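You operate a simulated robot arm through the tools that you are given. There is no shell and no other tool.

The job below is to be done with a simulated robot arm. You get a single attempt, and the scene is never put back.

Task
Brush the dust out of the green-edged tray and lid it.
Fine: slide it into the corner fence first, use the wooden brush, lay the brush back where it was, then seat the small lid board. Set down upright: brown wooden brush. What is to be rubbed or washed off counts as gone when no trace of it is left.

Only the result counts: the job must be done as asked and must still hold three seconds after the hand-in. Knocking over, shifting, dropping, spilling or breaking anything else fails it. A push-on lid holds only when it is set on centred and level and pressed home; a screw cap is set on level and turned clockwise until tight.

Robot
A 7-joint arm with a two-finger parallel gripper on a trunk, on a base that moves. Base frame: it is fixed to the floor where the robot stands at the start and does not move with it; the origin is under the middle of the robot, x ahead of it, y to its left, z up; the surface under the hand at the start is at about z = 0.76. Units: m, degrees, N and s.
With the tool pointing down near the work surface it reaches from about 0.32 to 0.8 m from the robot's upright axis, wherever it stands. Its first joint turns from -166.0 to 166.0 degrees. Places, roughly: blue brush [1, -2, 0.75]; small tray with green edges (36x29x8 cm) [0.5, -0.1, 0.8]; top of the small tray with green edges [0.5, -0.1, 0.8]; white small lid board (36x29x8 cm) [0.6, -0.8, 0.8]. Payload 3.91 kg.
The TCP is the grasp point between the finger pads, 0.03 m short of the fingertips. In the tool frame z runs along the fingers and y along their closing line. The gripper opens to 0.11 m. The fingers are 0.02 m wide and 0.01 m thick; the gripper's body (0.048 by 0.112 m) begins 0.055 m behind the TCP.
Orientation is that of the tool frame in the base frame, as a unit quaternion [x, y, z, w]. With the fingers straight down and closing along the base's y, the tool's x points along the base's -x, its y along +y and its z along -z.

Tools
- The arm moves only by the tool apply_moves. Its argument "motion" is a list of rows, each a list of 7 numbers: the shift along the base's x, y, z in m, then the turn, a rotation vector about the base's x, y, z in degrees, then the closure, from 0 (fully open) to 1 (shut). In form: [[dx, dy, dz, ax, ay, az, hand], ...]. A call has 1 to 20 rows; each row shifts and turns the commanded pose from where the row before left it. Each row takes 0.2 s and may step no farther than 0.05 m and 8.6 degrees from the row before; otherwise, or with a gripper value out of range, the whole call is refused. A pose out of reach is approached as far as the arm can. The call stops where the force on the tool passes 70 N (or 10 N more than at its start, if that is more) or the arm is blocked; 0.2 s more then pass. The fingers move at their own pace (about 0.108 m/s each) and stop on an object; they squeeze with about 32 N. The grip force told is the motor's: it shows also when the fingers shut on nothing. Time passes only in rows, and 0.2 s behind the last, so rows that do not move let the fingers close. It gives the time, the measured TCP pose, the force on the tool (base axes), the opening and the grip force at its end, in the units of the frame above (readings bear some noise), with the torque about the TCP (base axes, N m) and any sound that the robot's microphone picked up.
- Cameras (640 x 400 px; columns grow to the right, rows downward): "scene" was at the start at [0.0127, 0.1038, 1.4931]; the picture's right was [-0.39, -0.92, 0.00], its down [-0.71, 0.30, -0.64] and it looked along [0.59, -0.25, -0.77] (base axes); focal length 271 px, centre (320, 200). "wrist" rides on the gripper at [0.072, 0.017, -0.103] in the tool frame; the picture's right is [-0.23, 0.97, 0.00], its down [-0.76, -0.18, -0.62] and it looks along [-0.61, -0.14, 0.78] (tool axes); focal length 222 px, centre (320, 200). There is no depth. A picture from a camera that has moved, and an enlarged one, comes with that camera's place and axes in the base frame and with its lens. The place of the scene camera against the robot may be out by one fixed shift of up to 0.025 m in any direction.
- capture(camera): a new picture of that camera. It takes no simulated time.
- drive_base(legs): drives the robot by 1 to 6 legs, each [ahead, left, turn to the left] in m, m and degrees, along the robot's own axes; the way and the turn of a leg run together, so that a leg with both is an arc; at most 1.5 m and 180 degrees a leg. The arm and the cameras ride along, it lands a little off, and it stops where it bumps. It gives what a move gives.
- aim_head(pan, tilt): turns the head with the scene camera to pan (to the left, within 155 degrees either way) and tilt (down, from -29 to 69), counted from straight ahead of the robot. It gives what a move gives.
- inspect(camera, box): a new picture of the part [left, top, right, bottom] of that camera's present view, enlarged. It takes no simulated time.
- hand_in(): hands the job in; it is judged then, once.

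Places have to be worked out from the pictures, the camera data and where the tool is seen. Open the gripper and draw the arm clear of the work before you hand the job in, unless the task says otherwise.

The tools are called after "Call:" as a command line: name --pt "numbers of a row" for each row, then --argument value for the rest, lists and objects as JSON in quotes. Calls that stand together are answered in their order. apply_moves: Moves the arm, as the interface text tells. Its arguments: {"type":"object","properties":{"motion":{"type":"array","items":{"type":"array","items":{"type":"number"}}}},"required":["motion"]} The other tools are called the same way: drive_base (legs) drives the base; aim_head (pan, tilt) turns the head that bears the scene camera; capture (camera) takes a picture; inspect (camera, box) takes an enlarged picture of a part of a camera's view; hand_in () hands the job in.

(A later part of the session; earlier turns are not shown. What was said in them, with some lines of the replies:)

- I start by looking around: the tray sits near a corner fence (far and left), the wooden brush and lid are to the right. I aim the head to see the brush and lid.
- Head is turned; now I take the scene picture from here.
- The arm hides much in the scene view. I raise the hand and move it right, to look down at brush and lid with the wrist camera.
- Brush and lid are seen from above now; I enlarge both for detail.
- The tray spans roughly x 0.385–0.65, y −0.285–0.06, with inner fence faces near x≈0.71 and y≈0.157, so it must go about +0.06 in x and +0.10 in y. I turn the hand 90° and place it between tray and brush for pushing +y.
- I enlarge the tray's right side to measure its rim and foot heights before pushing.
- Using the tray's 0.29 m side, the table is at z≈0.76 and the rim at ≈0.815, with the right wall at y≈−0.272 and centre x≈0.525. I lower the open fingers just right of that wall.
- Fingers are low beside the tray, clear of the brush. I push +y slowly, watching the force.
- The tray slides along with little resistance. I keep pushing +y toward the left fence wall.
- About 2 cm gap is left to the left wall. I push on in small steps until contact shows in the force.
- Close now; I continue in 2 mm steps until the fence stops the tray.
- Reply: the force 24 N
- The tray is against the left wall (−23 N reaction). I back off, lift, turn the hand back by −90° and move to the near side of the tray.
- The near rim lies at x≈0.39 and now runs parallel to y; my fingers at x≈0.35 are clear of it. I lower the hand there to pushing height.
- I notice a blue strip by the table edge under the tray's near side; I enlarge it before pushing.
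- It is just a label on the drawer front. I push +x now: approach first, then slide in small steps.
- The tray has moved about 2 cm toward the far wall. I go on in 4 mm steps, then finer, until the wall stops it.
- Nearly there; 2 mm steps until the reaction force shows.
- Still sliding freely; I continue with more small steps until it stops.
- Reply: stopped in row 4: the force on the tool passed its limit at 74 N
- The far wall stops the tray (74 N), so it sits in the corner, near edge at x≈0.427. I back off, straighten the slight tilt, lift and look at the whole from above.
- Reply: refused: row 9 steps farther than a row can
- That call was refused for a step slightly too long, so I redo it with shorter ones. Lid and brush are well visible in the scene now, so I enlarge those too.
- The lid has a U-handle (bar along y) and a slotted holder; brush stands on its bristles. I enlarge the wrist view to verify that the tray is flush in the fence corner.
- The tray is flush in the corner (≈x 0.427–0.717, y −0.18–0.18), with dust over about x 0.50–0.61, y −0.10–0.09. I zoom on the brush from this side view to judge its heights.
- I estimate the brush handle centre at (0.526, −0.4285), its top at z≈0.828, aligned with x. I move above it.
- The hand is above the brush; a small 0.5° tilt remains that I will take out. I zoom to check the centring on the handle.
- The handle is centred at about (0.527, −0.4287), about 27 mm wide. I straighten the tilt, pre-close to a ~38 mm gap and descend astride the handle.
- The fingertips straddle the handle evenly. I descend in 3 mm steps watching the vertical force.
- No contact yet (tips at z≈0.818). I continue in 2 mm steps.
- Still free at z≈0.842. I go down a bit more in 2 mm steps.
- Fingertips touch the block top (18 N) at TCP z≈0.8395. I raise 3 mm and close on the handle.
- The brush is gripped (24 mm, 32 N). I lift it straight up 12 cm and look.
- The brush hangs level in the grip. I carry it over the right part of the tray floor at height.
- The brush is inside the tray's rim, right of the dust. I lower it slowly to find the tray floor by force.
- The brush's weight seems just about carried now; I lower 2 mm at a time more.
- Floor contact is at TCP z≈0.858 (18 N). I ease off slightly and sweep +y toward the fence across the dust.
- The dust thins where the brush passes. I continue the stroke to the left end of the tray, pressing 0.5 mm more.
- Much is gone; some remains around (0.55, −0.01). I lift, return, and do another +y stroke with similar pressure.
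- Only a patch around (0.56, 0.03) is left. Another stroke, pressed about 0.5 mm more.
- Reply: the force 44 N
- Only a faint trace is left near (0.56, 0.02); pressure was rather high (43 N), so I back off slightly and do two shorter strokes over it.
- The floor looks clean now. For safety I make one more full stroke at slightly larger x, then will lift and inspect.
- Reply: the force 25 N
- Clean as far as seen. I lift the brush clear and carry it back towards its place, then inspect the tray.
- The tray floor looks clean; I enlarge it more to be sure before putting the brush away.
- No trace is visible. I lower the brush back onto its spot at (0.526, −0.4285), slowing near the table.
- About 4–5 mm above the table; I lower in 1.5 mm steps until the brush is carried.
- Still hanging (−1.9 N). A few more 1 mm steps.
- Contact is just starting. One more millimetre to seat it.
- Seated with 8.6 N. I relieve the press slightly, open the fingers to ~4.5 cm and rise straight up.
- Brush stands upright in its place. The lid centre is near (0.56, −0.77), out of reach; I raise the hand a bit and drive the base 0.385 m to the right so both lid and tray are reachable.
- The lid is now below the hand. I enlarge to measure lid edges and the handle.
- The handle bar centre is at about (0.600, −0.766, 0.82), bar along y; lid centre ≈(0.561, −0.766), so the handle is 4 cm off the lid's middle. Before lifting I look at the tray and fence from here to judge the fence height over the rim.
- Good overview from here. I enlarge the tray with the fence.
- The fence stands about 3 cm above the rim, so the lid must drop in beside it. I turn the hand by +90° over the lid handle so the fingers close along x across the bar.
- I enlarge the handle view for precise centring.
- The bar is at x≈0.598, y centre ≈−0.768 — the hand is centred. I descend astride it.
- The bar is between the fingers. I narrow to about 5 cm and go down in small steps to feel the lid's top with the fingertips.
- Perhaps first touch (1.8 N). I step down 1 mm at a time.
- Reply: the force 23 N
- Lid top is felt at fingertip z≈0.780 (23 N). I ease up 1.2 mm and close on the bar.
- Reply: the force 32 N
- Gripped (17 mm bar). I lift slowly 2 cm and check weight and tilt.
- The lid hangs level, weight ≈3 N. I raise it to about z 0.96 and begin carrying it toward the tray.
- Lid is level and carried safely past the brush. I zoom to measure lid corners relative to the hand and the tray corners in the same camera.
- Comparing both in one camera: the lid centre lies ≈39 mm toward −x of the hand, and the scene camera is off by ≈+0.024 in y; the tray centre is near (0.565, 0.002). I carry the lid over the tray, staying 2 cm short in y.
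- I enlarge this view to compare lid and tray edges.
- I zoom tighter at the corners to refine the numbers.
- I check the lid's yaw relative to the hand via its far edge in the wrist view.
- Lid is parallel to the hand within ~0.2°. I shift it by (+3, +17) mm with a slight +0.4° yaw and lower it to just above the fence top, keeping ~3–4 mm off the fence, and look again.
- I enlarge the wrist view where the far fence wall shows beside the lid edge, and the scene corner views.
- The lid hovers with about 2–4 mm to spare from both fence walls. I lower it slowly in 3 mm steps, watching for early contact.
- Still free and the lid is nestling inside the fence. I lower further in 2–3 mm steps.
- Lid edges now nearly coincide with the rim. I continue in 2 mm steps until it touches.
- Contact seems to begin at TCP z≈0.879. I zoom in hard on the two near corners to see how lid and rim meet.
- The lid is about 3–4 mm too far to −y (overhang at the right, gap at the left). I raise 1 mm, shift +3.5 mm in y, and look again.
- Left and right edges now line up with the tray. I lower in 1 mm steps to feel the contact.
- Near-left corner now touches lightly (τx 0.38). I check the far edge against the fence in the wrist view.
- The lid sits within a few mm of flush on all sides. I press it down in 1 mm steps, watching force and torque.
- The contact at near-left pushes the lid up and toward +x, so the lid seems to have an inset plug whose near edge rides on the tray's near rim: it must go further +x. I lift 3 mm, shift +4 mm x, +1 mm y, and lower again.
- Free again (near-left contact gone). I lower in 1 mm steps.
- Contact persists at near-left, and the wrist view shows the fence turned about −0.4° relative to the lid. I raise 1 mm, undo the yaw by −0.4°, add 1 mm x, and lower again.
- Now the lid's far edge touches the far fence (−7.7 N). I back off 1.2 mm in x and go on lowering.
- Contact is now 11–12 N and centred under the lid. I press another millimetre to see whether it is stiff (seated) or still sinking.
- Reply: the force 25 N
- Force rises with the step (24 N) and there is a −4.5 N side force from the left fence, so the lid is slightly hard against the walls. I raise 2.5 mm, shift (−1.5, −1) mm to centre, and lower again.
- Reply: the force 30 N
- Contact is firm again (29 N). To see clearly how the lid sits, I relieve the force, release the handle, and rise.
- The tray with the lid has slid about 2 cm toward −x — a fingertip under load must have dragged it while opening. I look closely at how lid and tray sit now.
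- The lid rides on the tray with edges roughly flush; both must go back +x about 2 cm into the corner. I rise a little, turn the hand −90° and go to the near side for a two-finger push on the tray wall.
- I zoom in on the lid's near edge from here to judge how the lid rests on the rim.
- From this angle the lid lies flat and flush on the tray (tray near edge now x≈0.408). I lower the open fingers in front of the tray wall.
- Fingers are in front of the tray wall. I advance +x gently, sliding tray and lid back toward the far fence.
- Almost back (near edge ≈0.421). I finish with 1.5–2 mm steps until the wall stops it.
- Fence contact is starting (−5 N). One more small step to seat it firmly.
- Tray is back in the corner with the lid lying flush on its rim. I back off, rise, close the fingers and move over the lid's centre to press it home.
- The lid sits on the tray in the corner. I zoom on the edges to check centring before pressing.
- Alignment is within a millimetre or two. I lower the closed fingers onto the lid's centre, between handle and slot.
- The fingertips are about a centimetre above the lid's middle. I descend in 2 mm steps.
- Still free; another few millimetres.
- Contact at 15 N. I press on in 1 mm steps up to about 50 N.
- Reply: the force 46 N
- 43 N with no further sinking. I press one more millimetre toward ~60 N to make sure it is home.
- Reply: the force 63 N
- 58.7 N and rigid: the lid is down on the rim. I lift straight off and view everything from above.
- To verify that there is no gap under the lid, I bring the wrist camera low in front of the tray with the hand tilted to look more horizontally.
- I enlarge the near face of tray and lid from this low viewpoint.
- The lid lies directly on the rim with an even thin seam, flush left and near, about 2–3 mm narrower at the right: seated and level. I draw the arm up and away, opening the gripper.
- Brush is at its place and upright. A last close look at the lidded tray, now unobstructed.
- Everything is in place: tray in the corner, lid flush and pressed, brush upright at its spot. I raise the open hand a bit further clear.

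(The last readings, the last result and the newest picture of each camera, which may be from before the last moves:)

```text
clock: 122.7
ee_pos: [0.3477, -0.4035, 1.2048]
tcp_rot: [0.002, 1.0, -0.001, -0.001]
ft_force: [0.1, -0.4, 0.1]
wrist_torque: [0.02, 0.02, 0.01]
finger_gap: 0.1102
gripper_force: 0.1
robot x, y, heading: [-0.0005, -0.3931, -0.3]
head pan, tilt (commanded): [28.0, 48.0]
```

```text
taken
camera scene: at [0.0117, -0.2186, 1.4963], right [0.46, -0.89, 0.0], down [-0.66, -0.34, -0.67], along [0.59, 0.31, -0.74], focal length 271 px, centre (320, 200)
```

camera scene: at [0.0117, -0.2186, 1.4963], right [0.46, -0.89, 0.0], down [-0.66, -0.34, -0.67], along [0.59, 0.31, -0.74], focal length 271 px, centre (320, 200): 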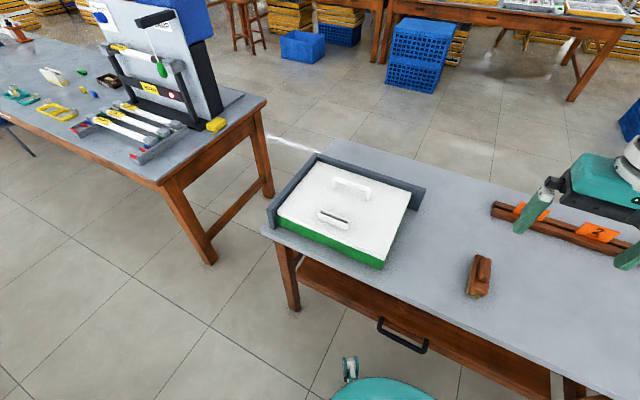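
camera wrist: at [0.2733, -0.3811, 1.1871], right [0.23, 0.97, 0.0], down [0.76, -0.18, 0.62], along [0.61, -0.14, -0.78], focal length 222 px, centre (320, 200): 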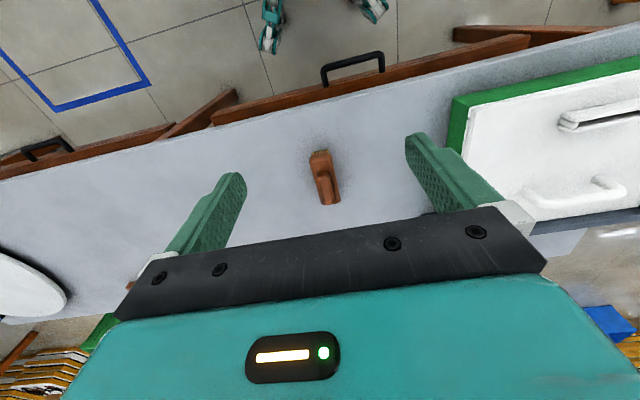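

The final picture shows the tray lidded in the fence corner, the brush upright where it was, and the hand open and clear. I hand the job in.

Call:
hand_in

```text
The job is handed in.
```

The dust is brushed out of the green-edged tray, and the tray is lidded and sitting in the corner fence. I've handed the job in but have no verdict back yet.

- **Tray:** I slid it against both fence walls before brushing. While I was letting go of the lid handle, a fingertip dragged the tray and lid about 2 cm out of the corner. I pushed both back until the far wall stopped them.
- **Dust:** I used the wooden brush, and no trace was visible in the enlarged pictures before the lid went on.
- **Brush:** It stands upright on its bristles where it was, within a few millimetres by my estimate.
- **Lid:** It lies level and directly on the rim. I pressed it at the centre to about 59 N and it did not sink any further. It is flush at the left and near edges and about 2–3 mm short at the right, so it may sit 1–2 mm off centre.

To reach the lid I drove the base about 0.39 m to the right and left it there. The gripper is open and the arm is clear of the work.
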